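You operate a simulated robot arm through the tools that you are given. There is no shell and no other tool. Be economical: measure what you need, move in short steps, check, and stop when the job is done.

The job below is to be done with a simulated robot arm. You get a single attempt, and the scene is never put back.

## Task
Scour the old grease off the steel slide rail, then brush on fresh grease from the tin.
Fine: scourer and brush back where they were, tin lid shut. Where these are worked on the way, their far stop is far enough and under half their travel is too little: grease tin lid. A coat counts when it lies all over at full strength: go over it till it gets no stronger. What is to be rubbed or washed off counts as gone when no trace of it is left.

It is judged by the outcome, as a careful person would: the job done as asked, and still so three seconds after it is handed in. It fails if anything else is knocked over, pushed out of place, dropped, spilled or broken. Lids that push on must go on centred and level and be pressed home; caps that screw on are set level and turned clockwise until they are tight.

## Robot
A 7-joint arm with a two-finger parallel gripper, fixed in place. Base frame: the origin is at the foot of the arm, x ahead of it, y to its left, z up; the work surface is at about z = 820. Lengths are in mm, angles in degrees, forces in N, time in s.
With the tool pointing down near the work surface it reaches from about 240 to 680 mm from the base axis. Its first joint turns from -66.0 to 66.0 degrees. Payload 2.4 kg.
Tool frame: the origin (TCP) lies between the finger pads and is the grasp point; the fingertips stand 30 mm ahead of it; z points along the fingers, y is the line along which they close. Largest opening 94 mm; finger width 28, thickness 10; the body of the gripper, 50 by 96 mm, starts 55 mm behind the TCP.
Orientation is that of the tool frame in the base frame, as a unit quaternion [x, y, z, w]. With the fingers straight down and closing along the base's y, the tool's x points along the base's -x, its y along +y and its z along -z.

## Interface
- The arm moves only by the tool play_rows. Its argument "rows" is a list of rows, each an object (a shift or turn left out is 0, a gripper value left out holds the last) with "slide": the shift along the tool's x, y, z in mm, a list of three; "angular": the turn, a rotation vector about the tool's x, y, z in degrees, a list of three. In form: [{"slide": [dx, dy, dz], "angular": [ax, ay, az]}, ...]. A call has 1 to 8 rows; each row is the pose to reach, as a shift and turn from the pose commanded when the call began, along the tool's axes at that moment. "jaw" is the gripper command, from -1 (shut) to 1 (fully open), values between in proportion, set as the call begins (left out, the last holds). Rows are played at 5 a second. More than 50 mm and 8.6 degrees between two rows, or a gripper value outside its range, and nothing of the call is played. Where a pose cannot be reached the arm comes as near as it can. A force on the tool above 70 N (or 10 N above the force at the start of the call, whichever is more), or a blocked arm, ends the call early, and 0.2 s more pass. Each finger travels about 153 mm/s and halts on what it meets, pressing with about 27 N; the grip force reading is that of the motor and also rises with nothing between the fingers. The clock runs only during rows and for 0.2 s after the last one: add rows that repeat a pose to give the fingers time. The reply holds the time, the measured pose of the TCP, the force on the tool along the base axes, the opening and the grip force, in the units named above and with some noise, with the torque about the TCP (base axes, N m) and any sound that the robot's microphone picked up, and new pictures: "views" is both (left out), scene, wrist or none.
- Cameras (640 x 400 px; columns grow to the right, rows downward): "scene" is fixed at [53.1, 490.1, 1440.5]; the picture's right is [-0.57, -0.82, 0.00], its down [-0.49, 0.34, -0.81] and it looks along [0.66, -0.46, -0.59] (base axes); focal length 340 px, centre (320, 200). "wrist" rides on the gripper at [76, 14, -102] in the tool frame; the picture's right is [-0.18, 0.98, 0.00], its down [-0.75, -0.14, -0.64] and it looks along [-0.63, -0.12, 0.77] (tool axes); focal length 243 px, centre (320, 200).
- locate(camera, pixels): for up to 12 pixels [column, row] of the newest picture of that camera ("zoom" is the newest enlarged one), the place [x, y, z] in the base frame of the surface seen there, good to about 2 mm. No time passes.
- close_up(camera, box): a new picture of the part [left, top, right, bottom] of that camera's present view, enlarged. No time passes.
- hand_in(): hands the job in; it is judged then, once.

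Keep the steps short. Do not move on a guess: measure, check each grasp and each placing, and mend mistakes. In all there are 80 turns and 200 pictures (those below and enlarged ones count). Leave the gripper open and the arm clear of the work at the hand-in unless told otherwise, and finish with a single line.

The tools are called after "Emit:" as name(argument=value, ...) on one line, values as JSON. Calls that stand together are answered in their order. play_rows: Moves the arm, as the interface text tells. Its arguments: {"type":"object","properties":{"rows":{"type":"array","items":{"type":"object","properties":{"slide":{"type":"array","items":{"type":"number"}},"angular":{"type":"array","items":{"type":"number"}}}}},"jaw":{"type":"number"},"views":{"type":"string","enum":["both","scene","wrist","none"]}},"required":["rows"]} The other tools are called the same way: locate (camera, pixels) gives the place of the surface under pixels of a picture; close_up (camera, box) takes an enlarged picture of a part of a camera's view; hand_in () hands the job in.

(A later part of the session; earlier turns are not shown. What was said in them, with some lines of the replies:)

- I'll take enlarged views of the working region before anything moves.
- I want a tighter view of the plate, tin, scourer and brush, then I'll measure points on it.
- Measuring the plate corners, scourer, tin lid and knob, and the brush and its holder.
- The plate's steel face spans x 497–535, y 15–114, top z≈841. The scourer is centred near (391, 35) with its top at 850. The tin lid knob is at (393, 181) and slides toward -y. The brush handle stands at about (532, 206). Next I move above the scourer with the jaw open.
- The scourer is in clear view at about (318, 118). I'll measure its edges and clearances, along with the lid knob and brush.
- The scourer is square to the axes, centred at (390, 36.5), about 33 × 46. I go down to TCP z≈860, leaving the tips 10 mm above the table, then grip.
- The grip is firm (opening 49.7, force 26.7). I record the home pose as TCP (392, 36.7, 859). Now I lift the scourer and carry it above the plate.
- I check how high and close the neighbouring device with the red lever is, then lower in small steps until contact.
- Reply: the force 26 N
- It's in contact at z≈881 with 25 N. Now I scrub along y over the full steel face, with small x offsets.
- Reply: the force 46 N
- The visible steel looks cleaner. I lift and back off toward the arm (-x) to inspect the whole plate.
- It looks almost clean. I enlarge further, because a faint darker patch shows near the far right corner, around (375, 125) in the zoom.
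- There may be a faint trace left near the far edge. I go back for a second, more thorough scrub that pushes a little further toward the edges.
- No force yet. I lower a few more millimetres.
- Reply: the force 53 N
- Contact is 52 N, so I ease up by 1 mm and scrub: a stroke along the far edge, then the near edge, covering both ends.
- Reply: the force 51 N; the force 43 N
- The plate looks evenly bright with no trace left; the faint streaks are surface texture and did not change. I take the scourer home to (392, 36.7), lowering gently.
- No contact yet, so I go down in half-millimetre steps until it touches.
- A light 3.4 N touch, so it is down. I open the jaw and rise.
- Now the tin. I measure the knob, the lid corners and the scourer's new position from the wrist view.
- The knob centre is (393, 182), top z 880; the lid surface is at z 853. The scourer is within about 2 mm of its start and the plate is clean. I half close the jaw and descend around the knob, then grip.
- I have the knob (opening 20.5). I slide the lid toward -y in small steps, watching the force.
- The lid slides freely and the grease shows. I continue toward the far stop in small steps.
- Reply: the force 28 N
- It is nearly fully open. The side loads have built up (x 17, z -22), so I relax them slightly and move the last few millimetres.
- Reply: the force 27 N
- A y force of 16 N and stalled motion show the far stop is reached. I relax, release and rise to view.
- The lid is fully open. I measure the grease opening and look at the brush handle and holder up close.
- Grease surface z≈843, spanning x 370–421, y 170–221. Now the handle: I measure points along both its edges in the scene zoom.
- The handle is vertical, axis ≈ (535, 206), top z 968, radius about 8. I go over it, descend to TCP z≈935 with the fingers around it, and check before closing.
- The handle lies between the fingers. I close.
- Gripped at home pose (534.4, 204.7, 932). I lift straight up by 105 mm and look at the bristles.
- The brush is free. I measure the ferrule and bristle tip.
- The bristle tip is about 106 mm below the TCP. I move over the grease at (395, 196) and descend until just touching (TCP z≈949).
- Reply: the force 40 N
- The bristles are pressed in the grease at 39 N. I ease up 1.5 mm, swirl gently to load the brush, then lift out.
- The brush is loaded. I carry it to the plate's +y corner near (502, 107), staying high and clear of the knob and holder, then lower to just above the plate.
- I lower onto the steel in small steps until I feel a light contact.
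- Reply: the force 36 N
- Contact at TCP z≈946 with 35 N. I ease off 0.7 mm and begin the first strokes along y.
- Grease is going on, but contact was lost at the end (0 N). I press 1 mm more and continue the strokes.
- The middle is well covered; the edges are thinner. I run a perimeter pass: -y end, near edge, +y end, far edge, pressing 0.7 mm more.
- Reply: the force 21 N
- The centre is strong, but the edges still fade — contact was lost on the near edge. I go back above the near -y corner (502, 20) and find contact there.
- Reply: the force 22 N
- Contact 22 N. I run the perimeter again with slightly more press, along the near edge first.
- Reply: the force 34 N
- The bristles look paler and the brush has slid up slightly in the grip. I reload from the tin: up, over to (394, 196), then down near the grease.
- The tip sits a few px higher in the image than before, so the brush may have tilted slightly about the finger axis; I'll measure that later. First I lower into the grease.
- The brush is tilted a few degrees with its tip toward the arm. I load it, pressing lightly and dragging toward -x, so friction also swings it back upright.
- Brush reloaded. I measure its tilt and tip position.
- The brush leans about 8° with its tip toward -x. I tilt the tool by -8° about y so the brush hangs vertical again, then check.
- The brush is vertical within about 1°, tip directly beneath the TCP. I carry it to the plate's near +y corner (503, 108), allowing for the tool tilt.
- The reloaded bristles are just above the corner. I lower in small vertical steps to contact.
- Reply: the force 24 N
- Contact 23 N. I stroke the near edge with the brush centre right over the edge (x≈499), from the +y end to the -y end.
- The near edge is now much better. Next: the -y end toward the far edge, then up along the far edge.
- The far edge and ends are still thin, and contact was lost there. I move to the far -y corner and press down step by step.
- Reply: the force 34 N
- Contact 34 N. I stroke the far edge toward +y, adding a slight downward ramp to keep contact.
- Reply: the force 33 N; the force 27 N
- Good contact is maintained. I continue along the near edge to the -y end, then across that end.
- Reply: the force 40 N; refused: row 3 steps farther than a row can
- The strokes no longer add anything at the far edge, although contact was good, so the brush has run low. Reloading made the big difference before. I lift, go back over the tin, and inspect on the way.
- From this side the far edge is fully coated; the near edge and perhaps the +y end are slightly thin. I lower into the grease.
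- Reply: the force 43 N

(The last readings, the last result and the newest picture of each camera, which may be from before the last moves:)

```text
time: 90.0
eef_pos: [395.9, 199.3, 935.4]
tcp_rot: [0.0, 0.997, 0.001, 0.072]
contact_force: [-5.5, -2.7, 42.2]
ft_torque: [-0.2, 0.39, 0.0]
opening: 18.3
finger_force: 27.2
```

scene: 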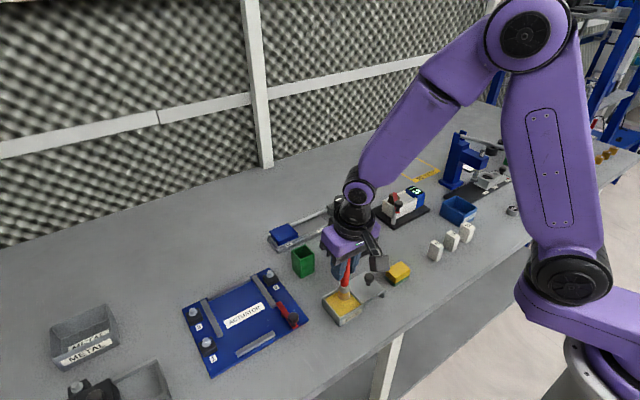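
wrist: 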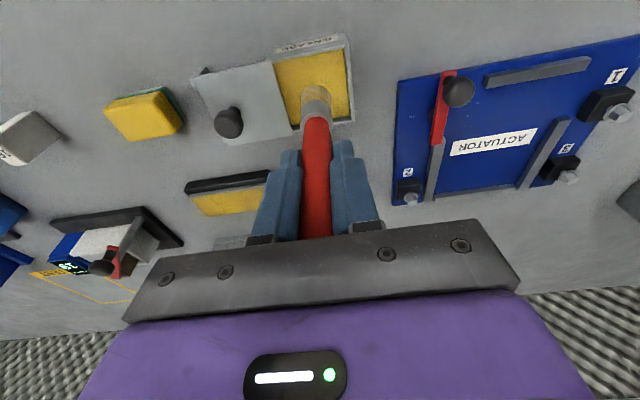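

Good contact at 42 N. I swirl slightly along y with less pressure, then lift and check tilt and load.

Emit:
play_rows(rows=[{"slide": [0, -8, -0.8]}, {"slide": [0, 4, -0.8]}, {"slide": [0, -6, -0.8]}, {"slide": [-0.1, -2, -0.8]}, {"slide": [-4, -2, -30]}, {"slide": [-8.3, -2, -60]}], views="wrist")

Emit:
close_up(camera="scene", box=[300, 200, 420, 310])

```text
time: 91.4
eef_pos: [392.1, 198.6, 993.6]
tcp_rot: [0.0, 0.998, 0.0, 0.068]
contact_force: [0.3, 0.4, 0.0]
ft_torque: [0.0, -0.01, -0.01]
opening: 18.1
finger_force: 26.6
```

wrist: 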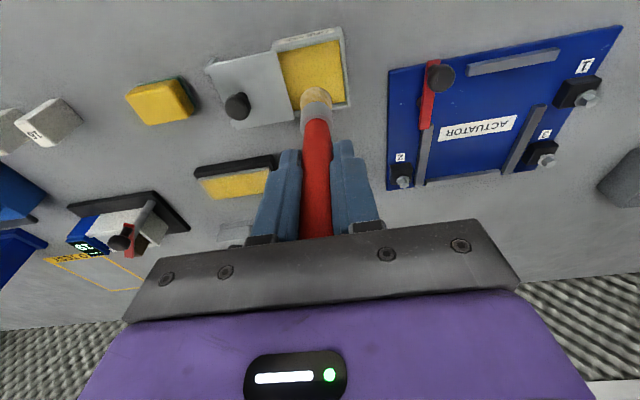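

```text
3.64 times, centred on (360, 255) of scene
```

zoom: 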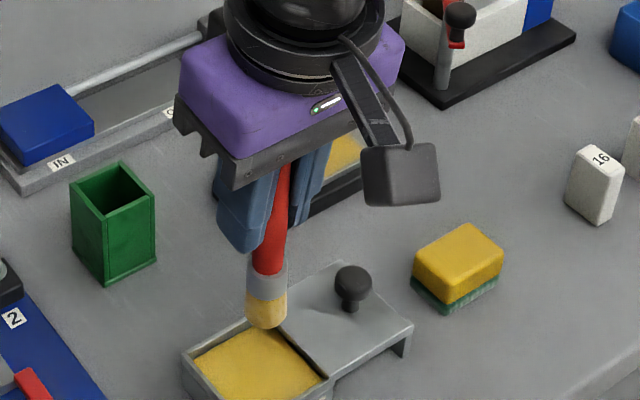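

The tip is bright yellow again. I go back to the near +y corner (500, 111) and lower.

Emit:
play_rows(rows=[{"slide": [-35.6, -29, 5]}, {"slide": [-71.3, -58, 10]}, {"slide": [-106.9, -88, 15]}, {"slide": [-102.7, -88, 44.7]}, {"slide": [-100, -88, 64.5]}, {"slide": [-99.2, -88, 70]}, {"slide": [-99.2, -88, 70]}], views="none")

Emit:
play_rows(rows=[{"slide": [0.2, 0, 1]}, {"slide": [0.3, 0, 2]}, {"slide": [0.4, 0, 3]}, {"slide": [0.4, 0, 3]}], views="none")

```text
time: 93.0
eef_pos: [502.5, 106.4, 938.6]
tcp_rot: [0.0, 0.998, 0.0, 0.07]
contact_force: [0.0, 0.9, -0.9]
ft_torque: [0.0, 0.02, 0.0]
opening: 18.2
finger_force: 26.7
```

```text
time: 94.0
eef_pos: [504.4, 107.2, 937.1]
tcp_rot: [0.0, 0.998, 0.0, 0.069]
contact_force: [0.3, -0.4, 0.8]
ft_torque: [-0.05, 0.02, 0.0]
opening: 18.0
finger_force: 27.1
```

Emit:
play_rows(rows=[{"slide": [0.2, 0, 1]}, {"slide": [0.3, 0, 2]}, {"slide": [0.4, 0, 2.7]}, {"slide": [0.4, 0, 2.7]}])

Emit:
close_up(camera="scene", box=[325, 220, 397, 265])

```text
time: 95.0
eef_pos: [502.6, 107.5, 934.0]
tcp_rot: [0.0, 0.998, 0.0, 0.069]
contact_force: [0.7, 0.0, -0.8]
ft_torque: [0.0, 0.01, -0.01]
opening: 18.0
finger_force: 27.4
```

scene: 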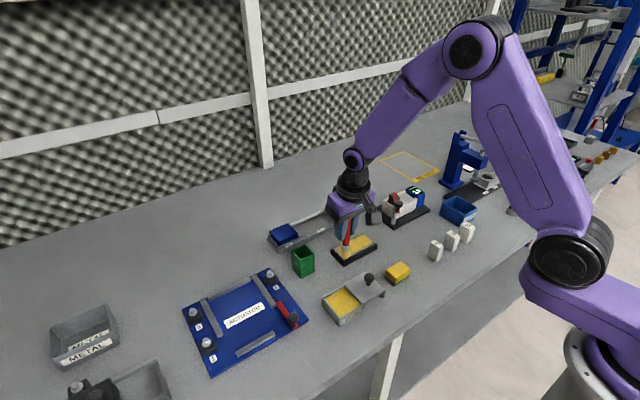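
wrist: 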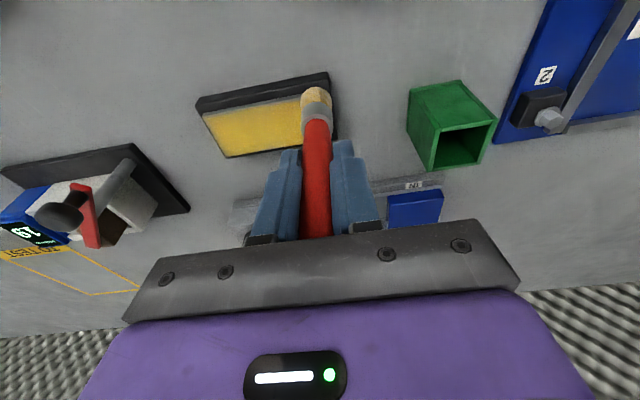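

```text
8.89 times, centred on (361, 242) of scene
```

zoom: 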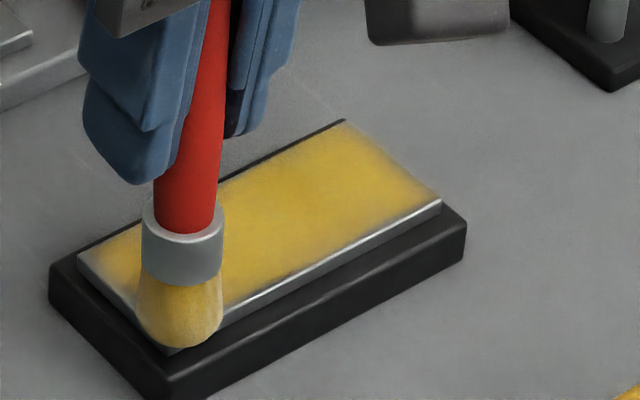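

It's almost touching. I lower until I read force.

Emit:
play_rows(rows=[{"slide": [0.1, 0, 0.7]}, {"slide": [0.2, 0, 1.4]}, {"slide": [0.2, 0, 1.4]}], views="none")

```text
time: 95.8
eef_pos: [502.1, 107.5, 934.1]
tcp_rot: [0.0, 0.998, 0.0, 0.07]
contact_force: [-1.8, -1.2, 13.2]
ft_torque: [-0.17, 0.08, -0.04]
opening: 17.8
finger_force: 27.3
```

Contact 13 N. Two strokes across the +y end.

Emit:
play_rows(rows=[{"slide": [3, 5, 0.5]}, {"slide": [-8, 5, 2.1]}, {"slide": [-19, 5, 3.6]}, {"slide": [-31, 5, 5.3]}, {"slide": [-31, 1, 5.3]}, {"slide": [-19, 1, 3.7]}, {"slide": [-8, 1, 2.2]}, {"slide": [3, 1, 0.8]}], views="none")

Emit:
play_rows(rows=[{"slide": [0, -16, 0.3]}, {"slide": [0, -32, 0.5]}, {"slide": [0, -48, 0.7]}, {"slide": [0, -64, 0.9]}, {"slide": [0, -80, 1.1]}, {"slide": [0, -94, 1.3]}])

Emit:
close_up(camera="scene", box=[325, 220, 397, 265])

```text
time: 97.6
eef_pos: [500.5, 108.2, 930.1]
tcp_rot: [0.0, 0.997, -0.001, 0.072]
contact_force: [7.7, -2.4, 15.5]
ft_torque: [-0.15, -0.67, 0.0]
opening: 18.4
finger_force: 26.4
```

```text
time: 99.0
eef_pos: [501.1, 15.4, 931.0]
tcp_rot: [-0.001, 0.997, 0.0, 0.074]
contact_force: [-0.5, 15.3, 41.7]
ft_torque: [1.57, 0.02, -0.03]
opening: 18.8
finger_force: 27.0
```

scene: 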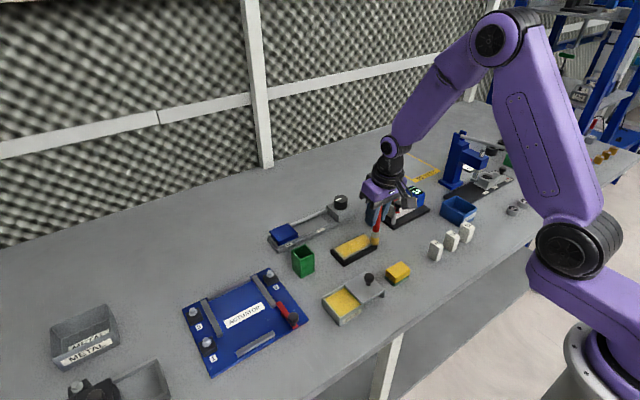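
wrist: 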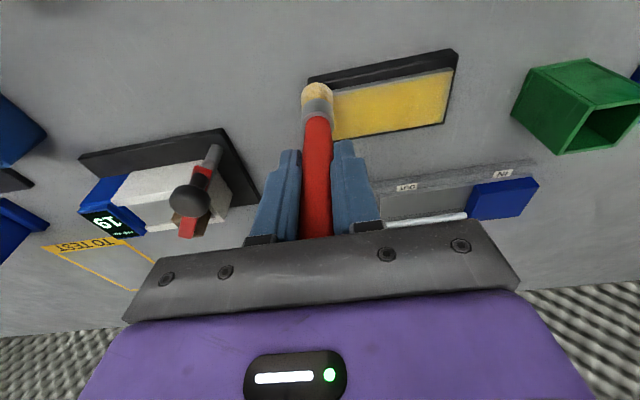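

```text
8.89 times, centred on (361, 242) of scene
```

zoom: 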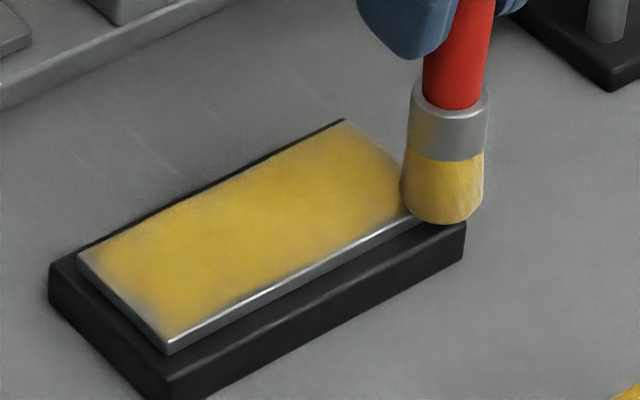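

The +y end looks much as before despite direct strokes, so it may be at full strength. I finish this load with the -y end and far edge, then inspect at high zoom.

Emit:
play_rows(rows=[{"slide": [-11, 1, 1.6]}, {"slide": [-22, 1, 3.2]}, {"slide": [-32.5, 1, 4.7]}, {"slide": [-32.5, 18, 4.9]}, {"slide": [-32.5, 35, 5.1]}, {"slide": [-32.5, 52, 5.3]}, {"slide": [-32.5, 69, 5.5]}, {"slide": [-32.5, 86, 5.7]}], views="none")

Emit:
play_rows(rows=[{"slide": [0, 10, 0]}, {"slide": [-5, 10, -35]}, {"slide": [-9, 40, -70]}, {"slide": [-9, 80, -75]}, {"slide": [-9, 103, -75]}])

Emit:
close_up(camera="scene", box=[325, 225, 389, 265])

Emit:
close_up(camera="scene", box=[260, 190, 360, 280])

```text
time: 99.5
eef_pos: [506.9, 16.4, 931.3]
tcp_rot: [0.0, 0.998, -0.001, 0.061]
contact_force: [-6.5, 2.6, 18.8]
ft_torque: [0.25, 0.65, 0.02]
opening: 18.9
finger_force: 27.0
stopped in row 2: the force on the tool passed its limit at 75 N (the readings are from after the stop); the commanded pose is now the measured one
```

```text
time: 100.7
eef_pos: [505.0, 120.3, 1003.7]
tcp_rot: [0.001, 0.998, -0.001, 0.062]
contact_force: [-0.1, 0.0, -0.4]
ft_torque: [0.02, -0.01, 0.02]
opening: 18.4
finger_force: 26.9
```

scene: 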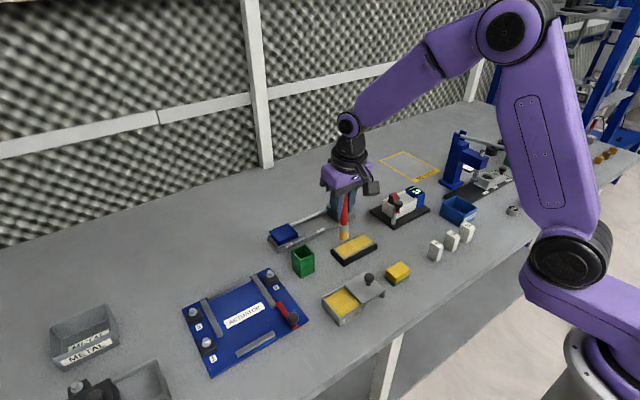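
wrist: 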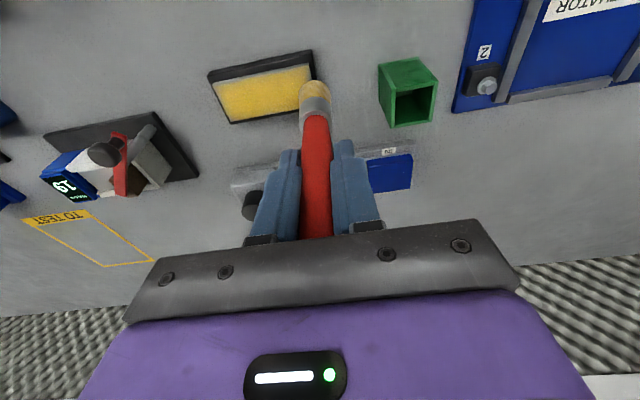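

```text
10.00 times, centred on (357, 245) of scene
```

zoom: 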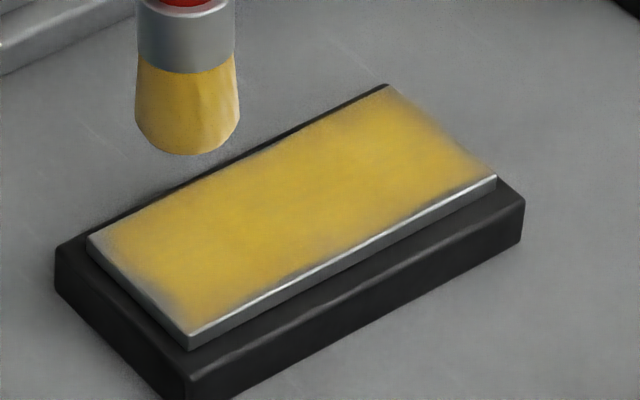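

```text
4.44 times, centred on (310, 235) of scene
```

zoom: 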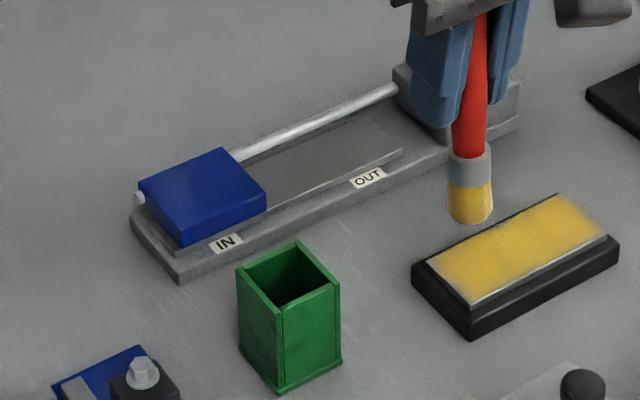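

Now a wrist enlargement of the plate for a view from the other side.

Emit:
close_up(camera="wrist", box=[200, 45, 328, 125])

Emit:
locate(camera="scene", pixels=[[346, 195], [345, 205], [344, 215], [343, 224], [343, 232], [343, 238]])

```text
5.00 times, centred on (264, 85) of wrist
```

zoom: 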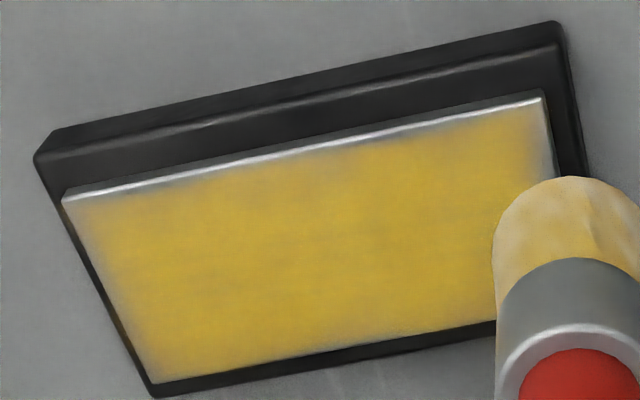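

```text
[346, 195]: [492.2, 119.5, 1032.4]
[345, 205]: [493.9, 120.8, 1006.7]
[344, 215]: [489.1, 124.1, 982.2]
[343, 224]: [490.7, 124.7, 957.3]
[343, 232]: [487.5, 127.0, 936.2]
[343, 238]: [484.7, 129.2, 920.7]
```

The coat is even, with a slight fade at the rims. The brush now leans with its tip about 7 mm toward +y, so my end strokes were offset. I tilt the tool to bring the brush upright, return to the near +y corner with true centring, and lower to contact.

Emit:
play_rows(rows=[{"slide": [3, -11, 0], "angular": [4, -2.5, 0]}, {"slide": [7.2, -11, 33], "angular": [4, -2.5, 0]}, {"slide": [10.6, -11, 61], "angular": [4, -2.5, 0]}, {"slide": [11.2, -11, 66], "angular": [4, -2.5, 0]}, {"slide": [11.2, -11, 66], "angular": [4, -2.5, 0]}], views="none")

Emit:
play_rows(rows=[{"slide": [0.2, 0.1, 1]}, {"slide": [0.3, 0.1, 2]}, {"slide": [0.5, 0.2, 3]}, {"slide": [0.6, 0.3, 4]}, {"slide": [0.6, 0.3, 4]}])

Emit:
close_up(camera="scene", box=[325, 210, 397, 265])

```text
time: 101.9
eef_pos: [503.5, 107.4, 936.5]
tcp_rot: [0.004, 0.996, -0.035, 0.084]
contact_force: [-1.1, 0.5, -0.6]
ft_torque: [0.03, 0.0, 0.03]
opening: 18.4
finger_force: 27.3
```

```text
time: 103.1
eef_pos: [503.5, 107.5, 933.4]
tcp_rot: [0.003, 0.996, -0.035, 0.084]
contact_force: [-0.4, -0.1, -0.2]
ft_torque: [-0.05, -0.03, 0.02]
opening: 18.4
finger_force: 27.2
```

scene: 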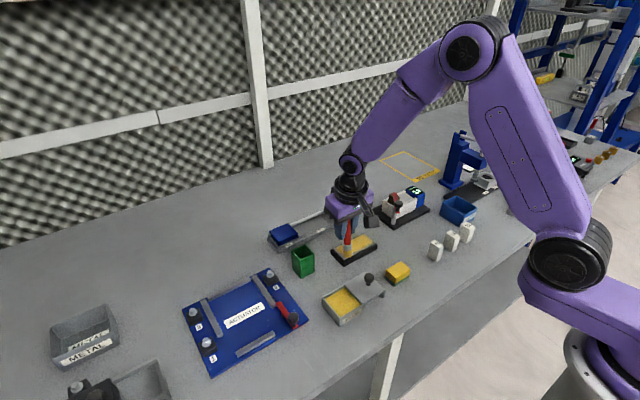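
wrist: 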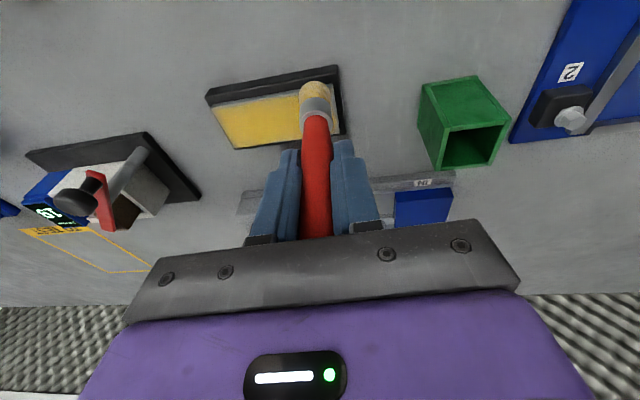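

```text
7.27 times, centred on (361, 238) of scene
```

zoom: 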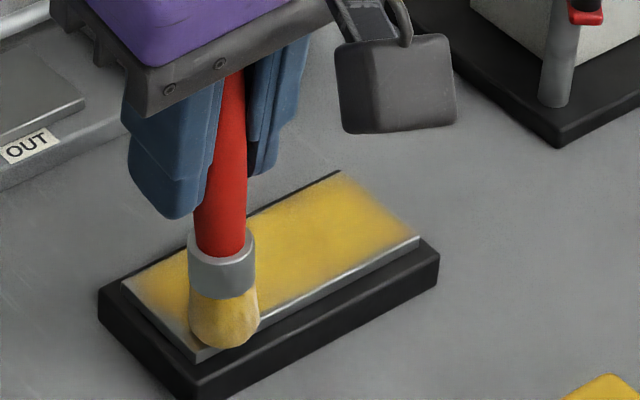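

The tip is now truly over the corner, about 4 mm inside the +y end. I lower the last millimetres and stroke the +y end twice.

Emit:
play_rows(rows=[{"slide": [0.2, 0.1, 1]}, {"slide": [0.35, 0.15, 2]}, {"slide": [0.5, 0.2, 3]}, {"slide": [0.5, 0.2, 3]}], views="none")

Emit:
play_rows(rows=[{"slide": [0, 4, -0.2]}, {"slide": [-9.9, 4.1, 1.5]}, {"slide": [-19.7, 4.2, 3.2]}, {"slide": [-29.6, 4.4, 4.9]}, {"slide": [-29.6, 0.4, 5.2]}, {"slide": [-19.7, 0.2, 3.7]}, {"slide": [-9.9, 0.1, 2.1]}, {"slide": [0, 0, 0.5]}], views="none")

Emit:
close_up(camera="scene", box=[325, 210, 397, 265])

```text
time: 104.1
eef_pos: [503.9, 106.6, 931.9]
tcp_rot: [0.002, 0.996, -0.035, 0.085]
contact_force: [-3.5, 3.4, 10.7]
ft_torque: [0.29, 0.32, 0.0]
opening: 18.1
finger_force: 27.2
```

```text
time: 105.9
eef_pos: [502.9, 107.5, 932.9]
tcp_rot: [0.003, 0.996, -0.036, 0.084]
contact_force: [0.3, -0.8, 1.2]
ft_torque: [-0.02, -0.04, 0.01]
opening: 18.6
finger_force: 26.6
```

```text
7.27 times, centred on (361, 238) of scene
```

zoom: 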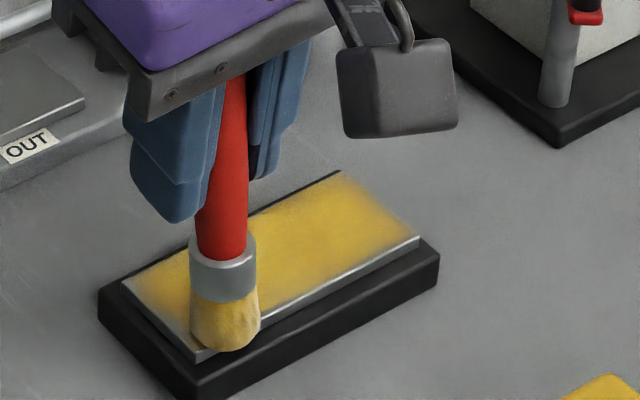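

Contact is now light, so I press 1.5 mm more, then run the near edge, the -y end, and the far edge.

Emit:
play_rows(rows=[{"slide": [0.25, 0.1, 1.5]}, {"slide": [1.2, -18, 2.8]}, {"slide": [1.2, -36, 4.2]}, {"slide": [1.2, -54, 5.6]}, {"slide": [1.2, -72, 7]}, {"slide": [1.2, -88, 8.3]}], views="none")

Emit:
play_rows(rows=[{"slide": [0, -3, 0.3]}, {"slide": [-9.9, -3, 2.0]}, {"slide": [-19.7, -3, 3.7]}, {"slide": [-30, -3, 5.5]}, {"slide": [-19.7, 1, 3.8]}, {"slide": [-9.9, 1, 2.2]}, {"slide": [-19.7, 1, 3.9]}, {"slide": [-30, 1, 5.7]}], views="none")

Emit:
play_rows(rows=[{"slide": [0, 0, 0.6]}, {"slide": [0, 18, -0.5]}, {"slide": [0, 36, -1.6]}, {"slide": [0, 54, -2.7]}, {"slide": [0, 72, -3.8]}, {"slide": [0, 88, -4.8]}, {"slide": [-5, 90, -35]}, {"slide": [-10, 105, -65]}])

Emit:
close_up(camera="scene", box=[325, 225, 389, 265])

Emit:
close_up(camera="scene", box=[275, 170, 395, 270])

```text
time: 107.3
eef_pos: [504.7, 18.3, 932.1]
tcp_rot: [0.003, 0.996, -0.035, 0.087]
contact_force: [1.4, 13.6, 40.3]
ft_torque: [1.47, -0.02, -0.07]
opening: 18.9
finger_force: 26.8
```

```text
time: 107.9
eef_pos: [509.3, 17.2, 931.8]
tcp_rot: [0.001, 0.996, -0.037, 0.081]
contact_force: [-4.1, 5.9, 15.0]
ft_torque: [0.52, 0.4, 0.02]
opening: 19.2
finger_force: 27.3
stopped in row 3: the force on the tool passed its limit at 71 N (the readings are from after the stop); the commanded pose is now the measured one
```

```text
time: 109.7
eef_pos: [506.7, 128.4, 989.6]
tcp_rot: [0.001, 0.996, -0.036, 0.078]
contact_force: [0.8, 0.7, 0.4]
ft_torque: [0.01, 0.0, 0.02]
opening: 18.6
finger_force: 27.6
```

scene: 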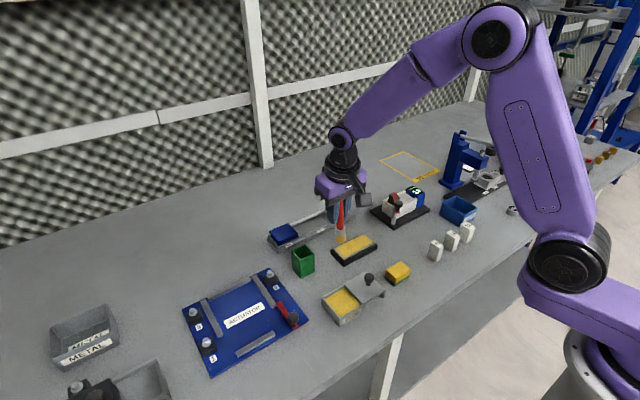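
wrist: 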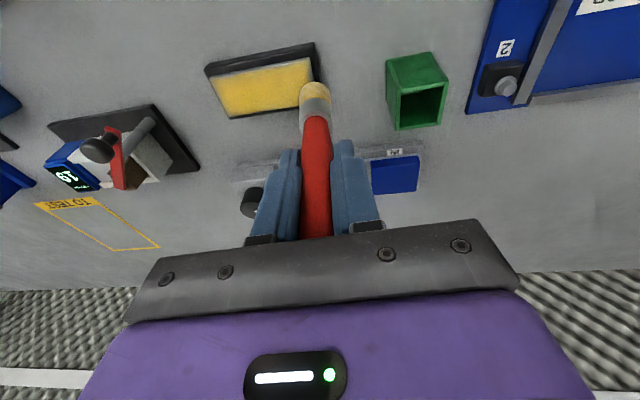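

```text
10.00 times, centred on (357, 245) of scene
```

zoom: 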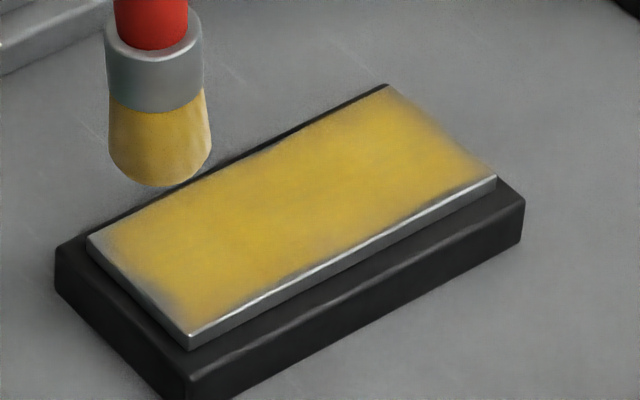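

```text
4.00 times, centred on (335, 220) of scene
```

zoom: 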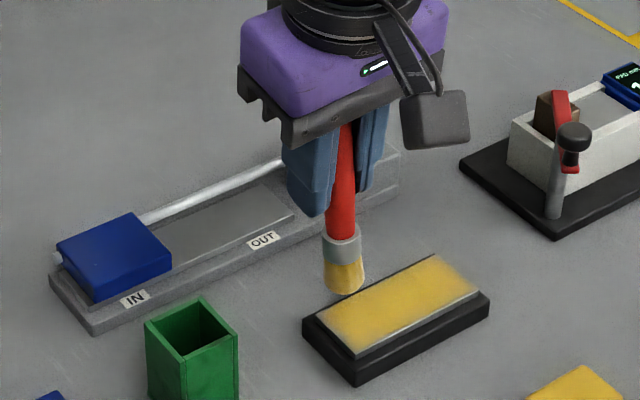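

The rim appearance has not changed after direct, loaded strokes, so the coat is at full strength. Next I re-seat the brush: I measure its lean here and move above the holder.

Emit:
locate(camera="zoom", pixels=[[346, 130], [344, 160], [342, 190], [341, 215], [343, 255], [343, 285], [345, 292]])

Emit:
play_rows(rows=[{"slide": [-2, 0, -14]}, {"slide": [-15, 38, -14]}, {"slide": [-29.7, 75.4, -13.5]}, {"slide": [-29.7, 75.4, -13.5]}])

Emit:
close_up(camera="scene", box=[255, 190, 351, 280])

Emit:
close_up(camera="wrist", box=[256, 60, 384, 140])

```text
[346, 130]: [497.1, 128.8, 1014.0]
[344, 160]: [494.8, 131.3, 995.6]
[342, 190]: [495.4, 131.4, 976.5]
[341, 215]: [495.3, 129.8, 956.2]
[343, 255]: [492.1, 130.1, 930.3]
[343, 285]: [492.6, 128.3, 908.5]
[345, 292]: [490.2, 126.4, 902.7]
```

```text
time: 110.7
eef_pos: [537.8, 204.8, 1000.9]
tcp_rot: [0.002, 0.996, -0.036, 0.08]
contact_force: [-0.1, 0.5, -0.4]
ft_torque: [0.0, 0.03, -0.02]
opening: 18.1
finger_force: 26.8
```

scene: 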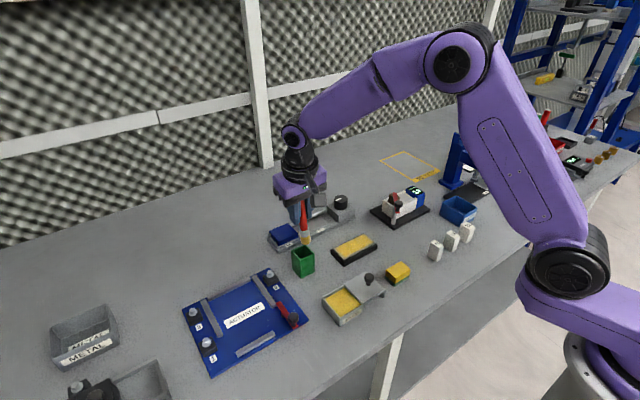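
wrist: 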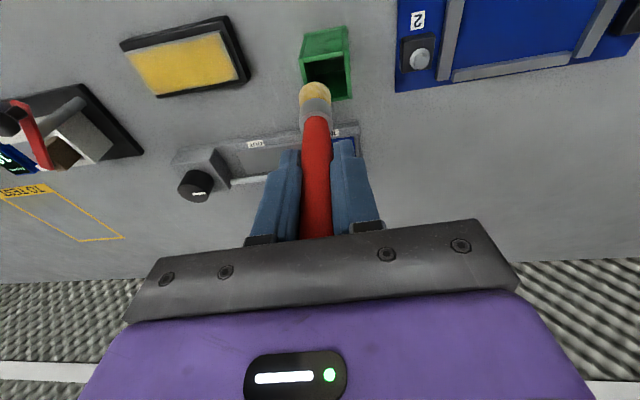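

```text
4.44 times, centred on (303, 235) of scene
```

zoom: 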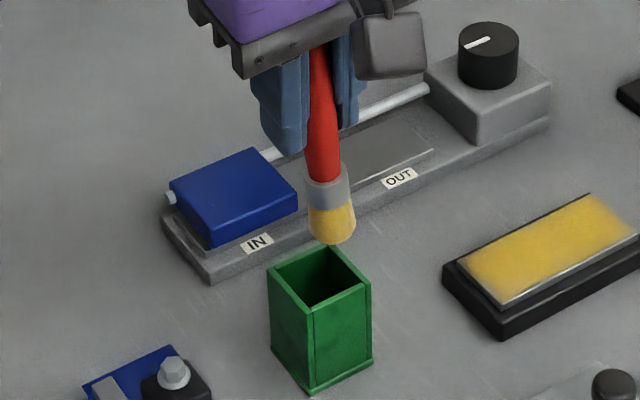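

```text
5.00 times, centred on (320, 100) of wrist
```

zoom: 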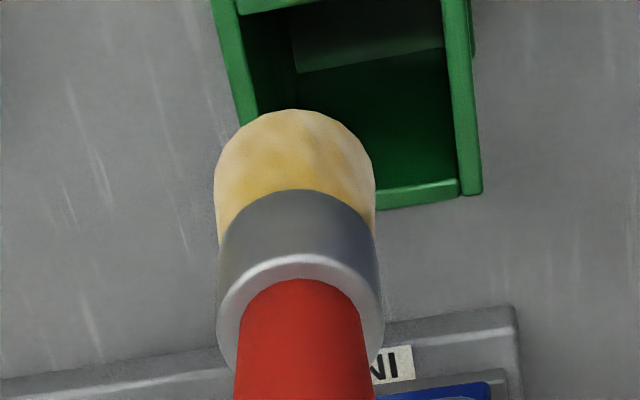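

The tip sits about (-7, -7) mm from the TCP, at roughly (531, 198); the holder centre is (534, 205). I straighten the brush by 2° and 1.5°, shift +4.6 mm in y, and lower to just above the rim to check.

Emit:
play_rows(rows=[{"slide": [-0.3, 4.6, -0.3], "angular": [-1.5, -2, 0]}, {"slide": [1.4, 5.2, 9.5], "angular": [-1.5, -2, 0]}, {"slide": [2.7, 5.9, 18], "angular": [-1.5, -2, 0]}, {"slide": [2.7, 5.9, 18], "angular": [-1.5, -2, 0]}])

Emit:
close_up(camera="scene", box=[267, 200, 347, 280])

Emit:
close_up(camera="wrist", box=[256, 60, 384, 140])

Emit:
locate(camera="scene", pixels=[[302, 215], [303, 225], [304, 233], [304, 240], [305, 245]])

```text
time: 111.7
eef_pos: [538.3, 207.8, 982.6]
tcp_rot: [0.0, 0.995, -0.022, 0.098]
contact_force: [0.7, -0.3, 0.0]
ft_torque: [0.0, -0.01, -0.01]
opening: 18.1
finger_force: 26.5
```

scene: 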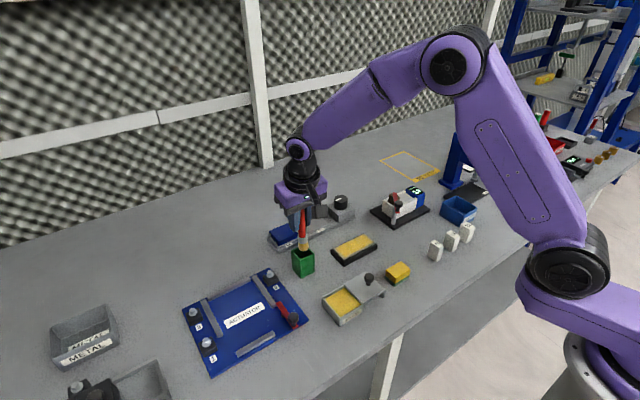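
wrist: 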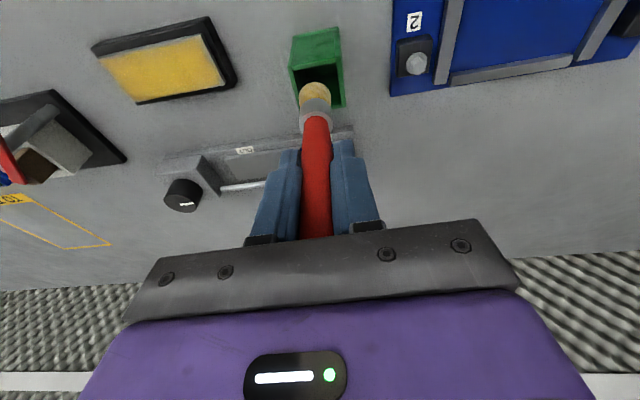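

```text
5.00 times, centred on (307, 240) of scene
```

zoom: 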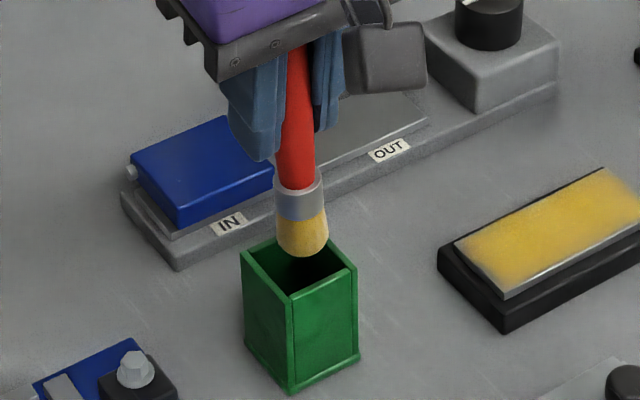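

```text
5.00 times, centred on (320, 100) of wrist
```

zoom: 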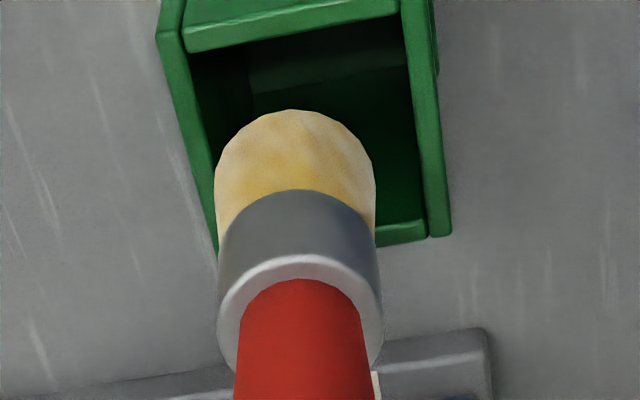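

```text
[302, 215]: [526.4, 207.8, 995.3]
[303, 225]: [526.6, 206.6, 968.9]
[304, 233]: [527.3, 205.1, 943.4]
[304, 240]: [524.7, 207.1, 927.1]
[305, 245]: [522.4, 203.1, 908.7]
```

Tip needs about +4 mm in y and +2 in x. I shift and lower into the holder to TCP ≈923, watching the force.

Emit:
play_rows(rows=[{"slide": [-2, 4, 0.2]}, {"slide": [0, 4.4, 10]}, {"slide": [1.9, 4.9, 19.8]}, {"slide": [5.8, 5.8, 39.4]}, {"slide": [8.8, 6.4, 54.1]}, {"slide": [9.7, 6.6, 59]}])

Emit:
close_up(camera="scene", box=[267, 200, 347, 280])

```text
time: 113.1
eef_pos: [538.3, 209.9, 922.7]
tcp_rot: [-0.001, 0.995, -0.023, 0.097]
contact_force: [-0.2, -0.3, -0.5]
ft_torque: [-0.01, 0.0, 0.0]
opening: 18.1
finger_force: 27.1
```

scene: 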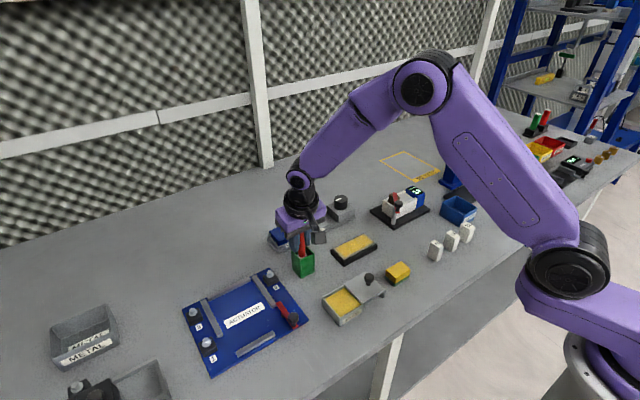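
wrist: 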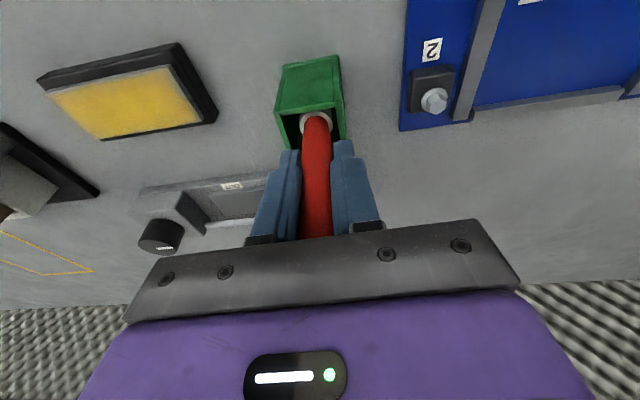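

```text
5.00 times, centred on (307, 240) of scene
```

zoom: 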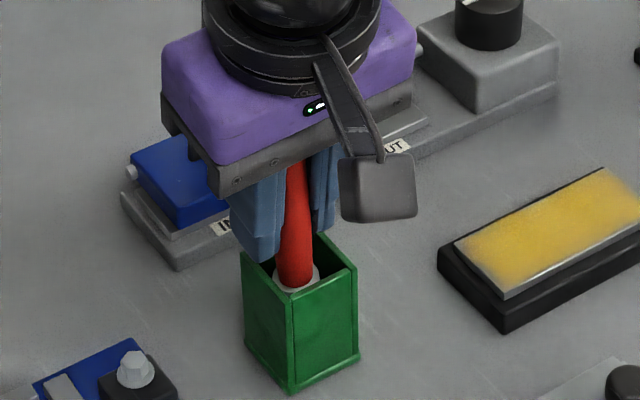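

The brush is in the holder, with no contact yet. I lower 5 mm more, release, and back out along the tool axis.

Emit:
play_rows(rows=[{"slide": [0.4, 0.1, 2]}, {"slide": [0.8, 0.2, 4]}, {"slide": [1, 0.2, 5]}, {"slide": [1, 0.2, 5]}], views="none")

Emit:
play_rows(rows=[{"slide": [0, 0, 0]}, {"slide": [0, 0, 0]}, {"slide": [0, 0, 0]}, {"slide": [0, 0, -20]}, {"slide": [0, 0, -55]}, {"slide": [0, 0, -95]}, {"slide": [0, 0, -130]}], jaw=0)

Emit:
close_up(camera="scene", box=[267, 200, 347, 280])

```text
time: 114.1
eef_pos: [538.8, 209.9, 917.1]
tcp_rot: [0.0, 0.995, -0.024, 0.097]
contact_force: [0.0, -0.7, 0.0]
ft_torque: [0.04, 0.01, -0.04]
opening: 18.3
finger_force: 26.5
```

```text
time: 115.7
eef_pos: [514.8, 213.8, 1043.0]
tcp_rot: [-0.001, 0.995, -0.023, 0.097]
contact_force: [-0.3, -0.2, 0.3]
ft_torque: [-0.01, 0.02, 0.05]
opening: 46.7
finger_force: 0.1
```

scene: 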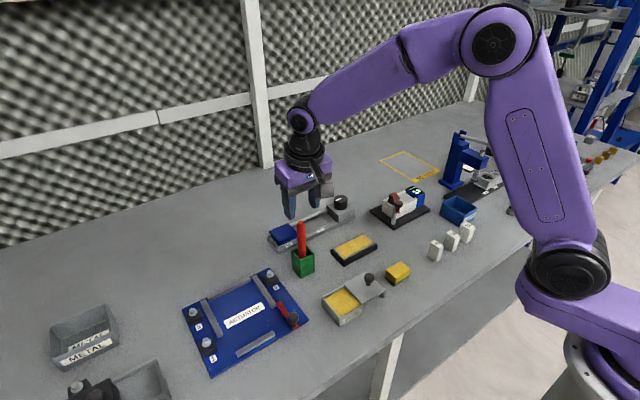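
wrist: 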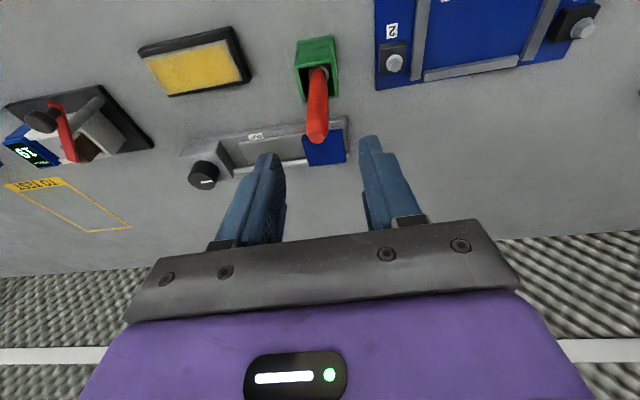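

```text
5.00 times, centred on (307, 240) of scene
```

zoom: 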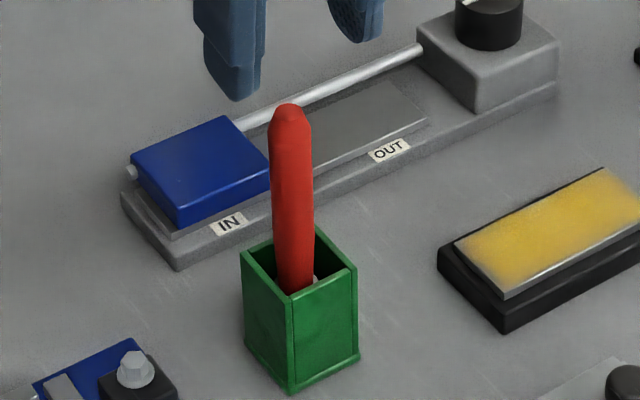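

The brush stands in its holder. Now the lid: I straighten the tool back to vertical and move above the knob at (393, 127).

Emit:
play_rows(rows=[{"slide": [29.4, -22, -4.9], "angular": [-0.7, 2.8, 0]}, {"slide": [58.9, -44, -9.8], "angular": [-1.3, 5.6, 0]}, {"slide": [89.3, -66, -14.8], "angular": [-2, 8.3, 0]}, {"slide": [119.7, -88, -19.9], "angular": [-2.64, 11.1, 0]}, {"slide": [127.5, -86.2, 19.3], "angular": [-2.64, 11.1, 0]}, {"slide": [135.3, -84.5, 58.5], "angular": [-2.64, 11.1, 0]}, {"slide": [135.3, -84.5, 58.5], "angular": [-2.64, 11.1, 0]}], jaw=0)

Emit:
close_up(camera="scene", box=[315, 250, 411, 330])

```text
time: 117.3
eef_pos: [391.3, 128.1, 964.9]
tcp_rot: [0.0, 1.0, -0.001, 0.0]
contact_force: [-0.2, -0.6, -0.3]
ft_torque: [-0.01, 0.04, 0.02]
opening: 46.9
finger_force: 0.1
```

scene: 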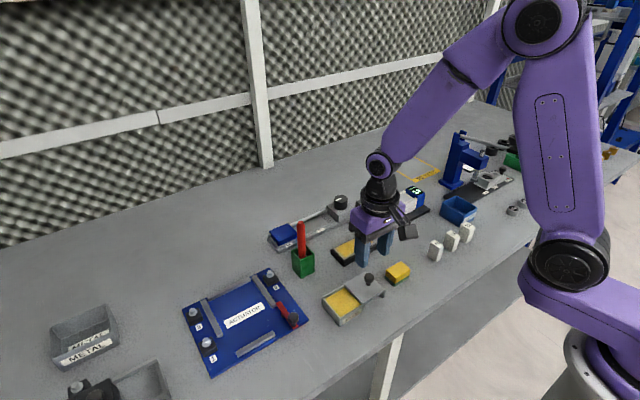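
wrist: 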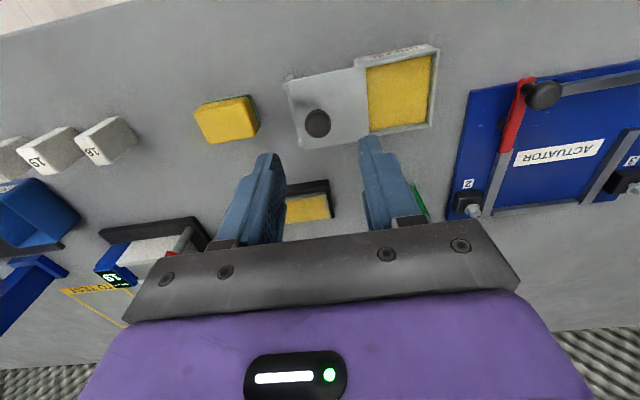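

```text
5.00 times, centred on (363, 290) of scene
```

zoom: 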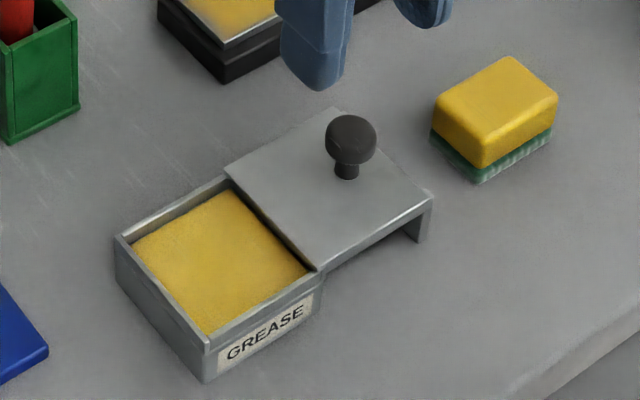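

Directly above the knob. I descend, grip, and slide the lid toward +y by 48 mm.

Emit:
play_rows(rows=[{"slide": [-1, -1.5, 30]}, {"slide": [-1, -1.5, 58]}, {"slide": [-1, -1.5, 74]}, {"slide": [-1, -1.5, 74]}], views="none")

Emit:
play_rows(rows=[{"slide": [0, 0, 0]}, {"slide": [0, 0, 0]}, {"slide": [0, 0, 0]}], jaw=-1, views="none")

Emit:
play_rows(rows=[{"slide": [0, 8, 0]}, {"slide": [0, 16, 0]}, {"slide": [0, 24, 0]}, {"slide": [0, 32, 0]}, {"slide": [0, 40, 0]}, {"slide": [0, 48, 0]}], views="wrist")

```text
time: 118.3
eef_pos: [393.3, 127.0, 890.7]
tcp_rot: [0.0, 1.0, -0.001, 0.001]
contact_force: [-0.1, 0.1, 0.4]
ft_torque: [0.0, -0.02, 0.03]
opening: 47.1
finger_force: 0.0
```

```text
time: 119.1
eef_pos: [392.5, 126.8, 890.7]
tcp_rot: [0.0, 1.0, -0.001, 0.001]
contact_force: [1.7, -0.3, -6.7]
ft_torque: [-0.01, -0.1, -0.01]
opening: 20.6
finger_force: 44.6
```

```text
time: 120.5
eef_pos: [392.0, 174.4, 892.0]
tcp_rot: [-0.001, 1.0, -0.001, -0.001]
contact_force: [5.1, -0.2, -30.4]
ft_torque: [-0.02, -0.26, 0.03]
opening: 20.6
finger_force: 45.1
```

wrist: 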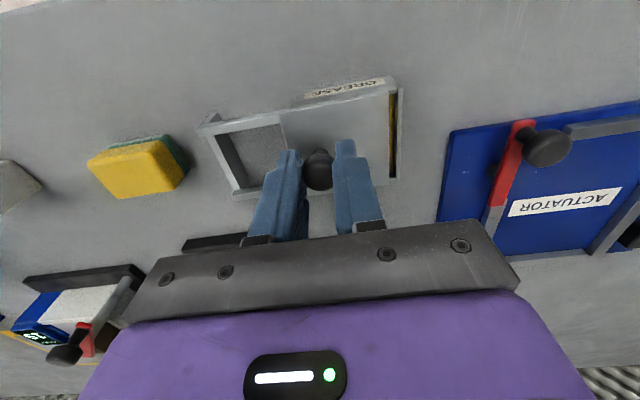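

About 8 mm remain. I relax the upward load (1.2 mm down) and push to the closed stop.

Emit:
play_rows(rows=[{"slide": [-0.3, 0, 1.2]}, {"slide": [-0.3, 3, 1.2]}, {"slide": [-0.3, 6, 1.2]}, {"slide": [-0.3, 8.5, 1.2]}, {"slide": [-0.3, 10, 1.2]}], views="wrist")

```text
time: 121.7
eef_pos: [393.1, 182.7, 890.8]
tcp_rot: [0.0, 1.0, -0.001, 0.001]
contact_force: [-10.0, -6.8, 18.5]
ft_torque: [-0.14, -0.26, -0.01]
opening: 20.7
finger_force: 45.3
```

wrist: 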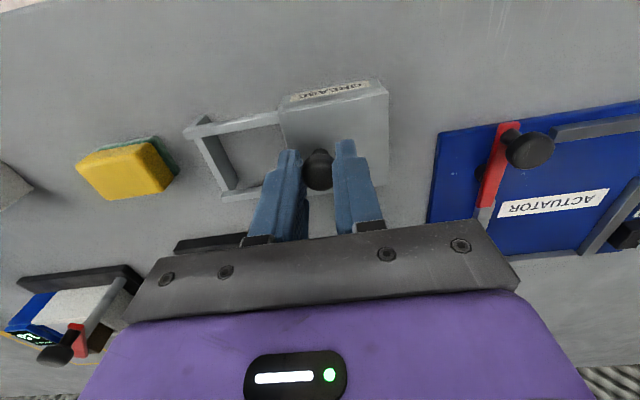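

The stop is felt (y force -6.8) and the lid matches its original view. I give one small extra push, ease off, release, and rise well clear.

Emit:
play_rows(rows=[{"slide": [0, 1.5, -0.5]}, {"slide": [0, 1.5, -0.5]}, {"slide": [0, 0, -0.5]}], views="none")

Emit:
play_rows(rows=[{"slide": [0, 0, 0]}, {"slide": [0, 0, 0]}, {"slide": [0, 0, -15]}, {"slide": [0, 0, -55]}, {"slide": [0, 0, -100]}, {"slide": [0, 0, -145]}, {"slide": [0, -30, -180]}, {"slide": [0, -60, -215]}], jaw=0.3)

Emit:
close_up(camera="scene", box=[275, 215, 425, 330])

```text
time: 122.5
eef_pos: [392.6, 184.4, 891.0]
tcp_rot: [0.001, 1.0, -0.001, -0.001]
contact_force: [-11.4, -18.0, 37.3]
ft_torque: [-0.42, 0.1, -0.11]
opening: 20.4
finger_force: 44.8
```

```text
time: 124.3
eef_pos: [393.4, 123.1, 1104.8]
tcp_rot: [-0.001, 1.0, -0.001, 0.0]
contact_force: [0.4, 0.0, 0.5]
ft_torque: [0.02, -0.01, -0.01]
opening: 60.9
finger_force: 0.1
```

scene: 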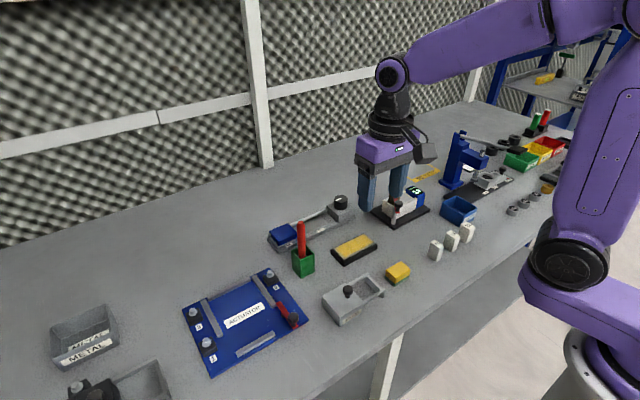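
wrist: 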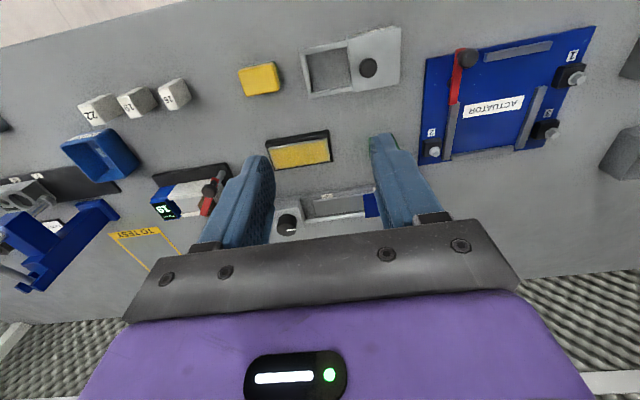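

```text
3.48 times, centred on (350, 272) of scene
5 turns are left
```

zoom: 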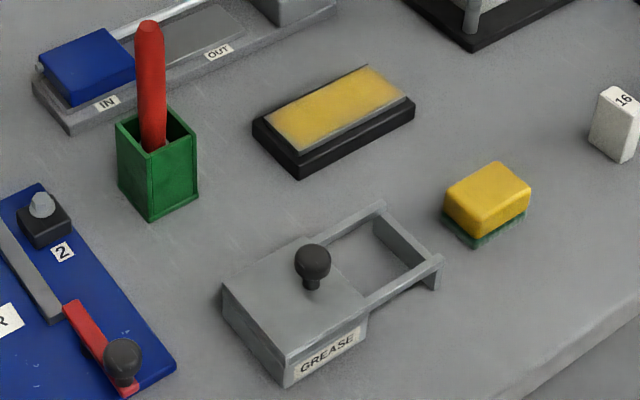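

The lid is shut, the brush stands in its holder, the scourer is in place, the plate is coated, and the gripper is open and clear. I hand in.

Emit:
hand_in()

```text
The job is handed in.
```

I scoured the steel rail clean and coated it with fresh grease, put the scourer and brush back and shut the tin lid; a slight fade stayed at the rail's rim that more brushing did not change, the scourer sits about 2 mm from where it was, and the brush leans slightly in its holder.
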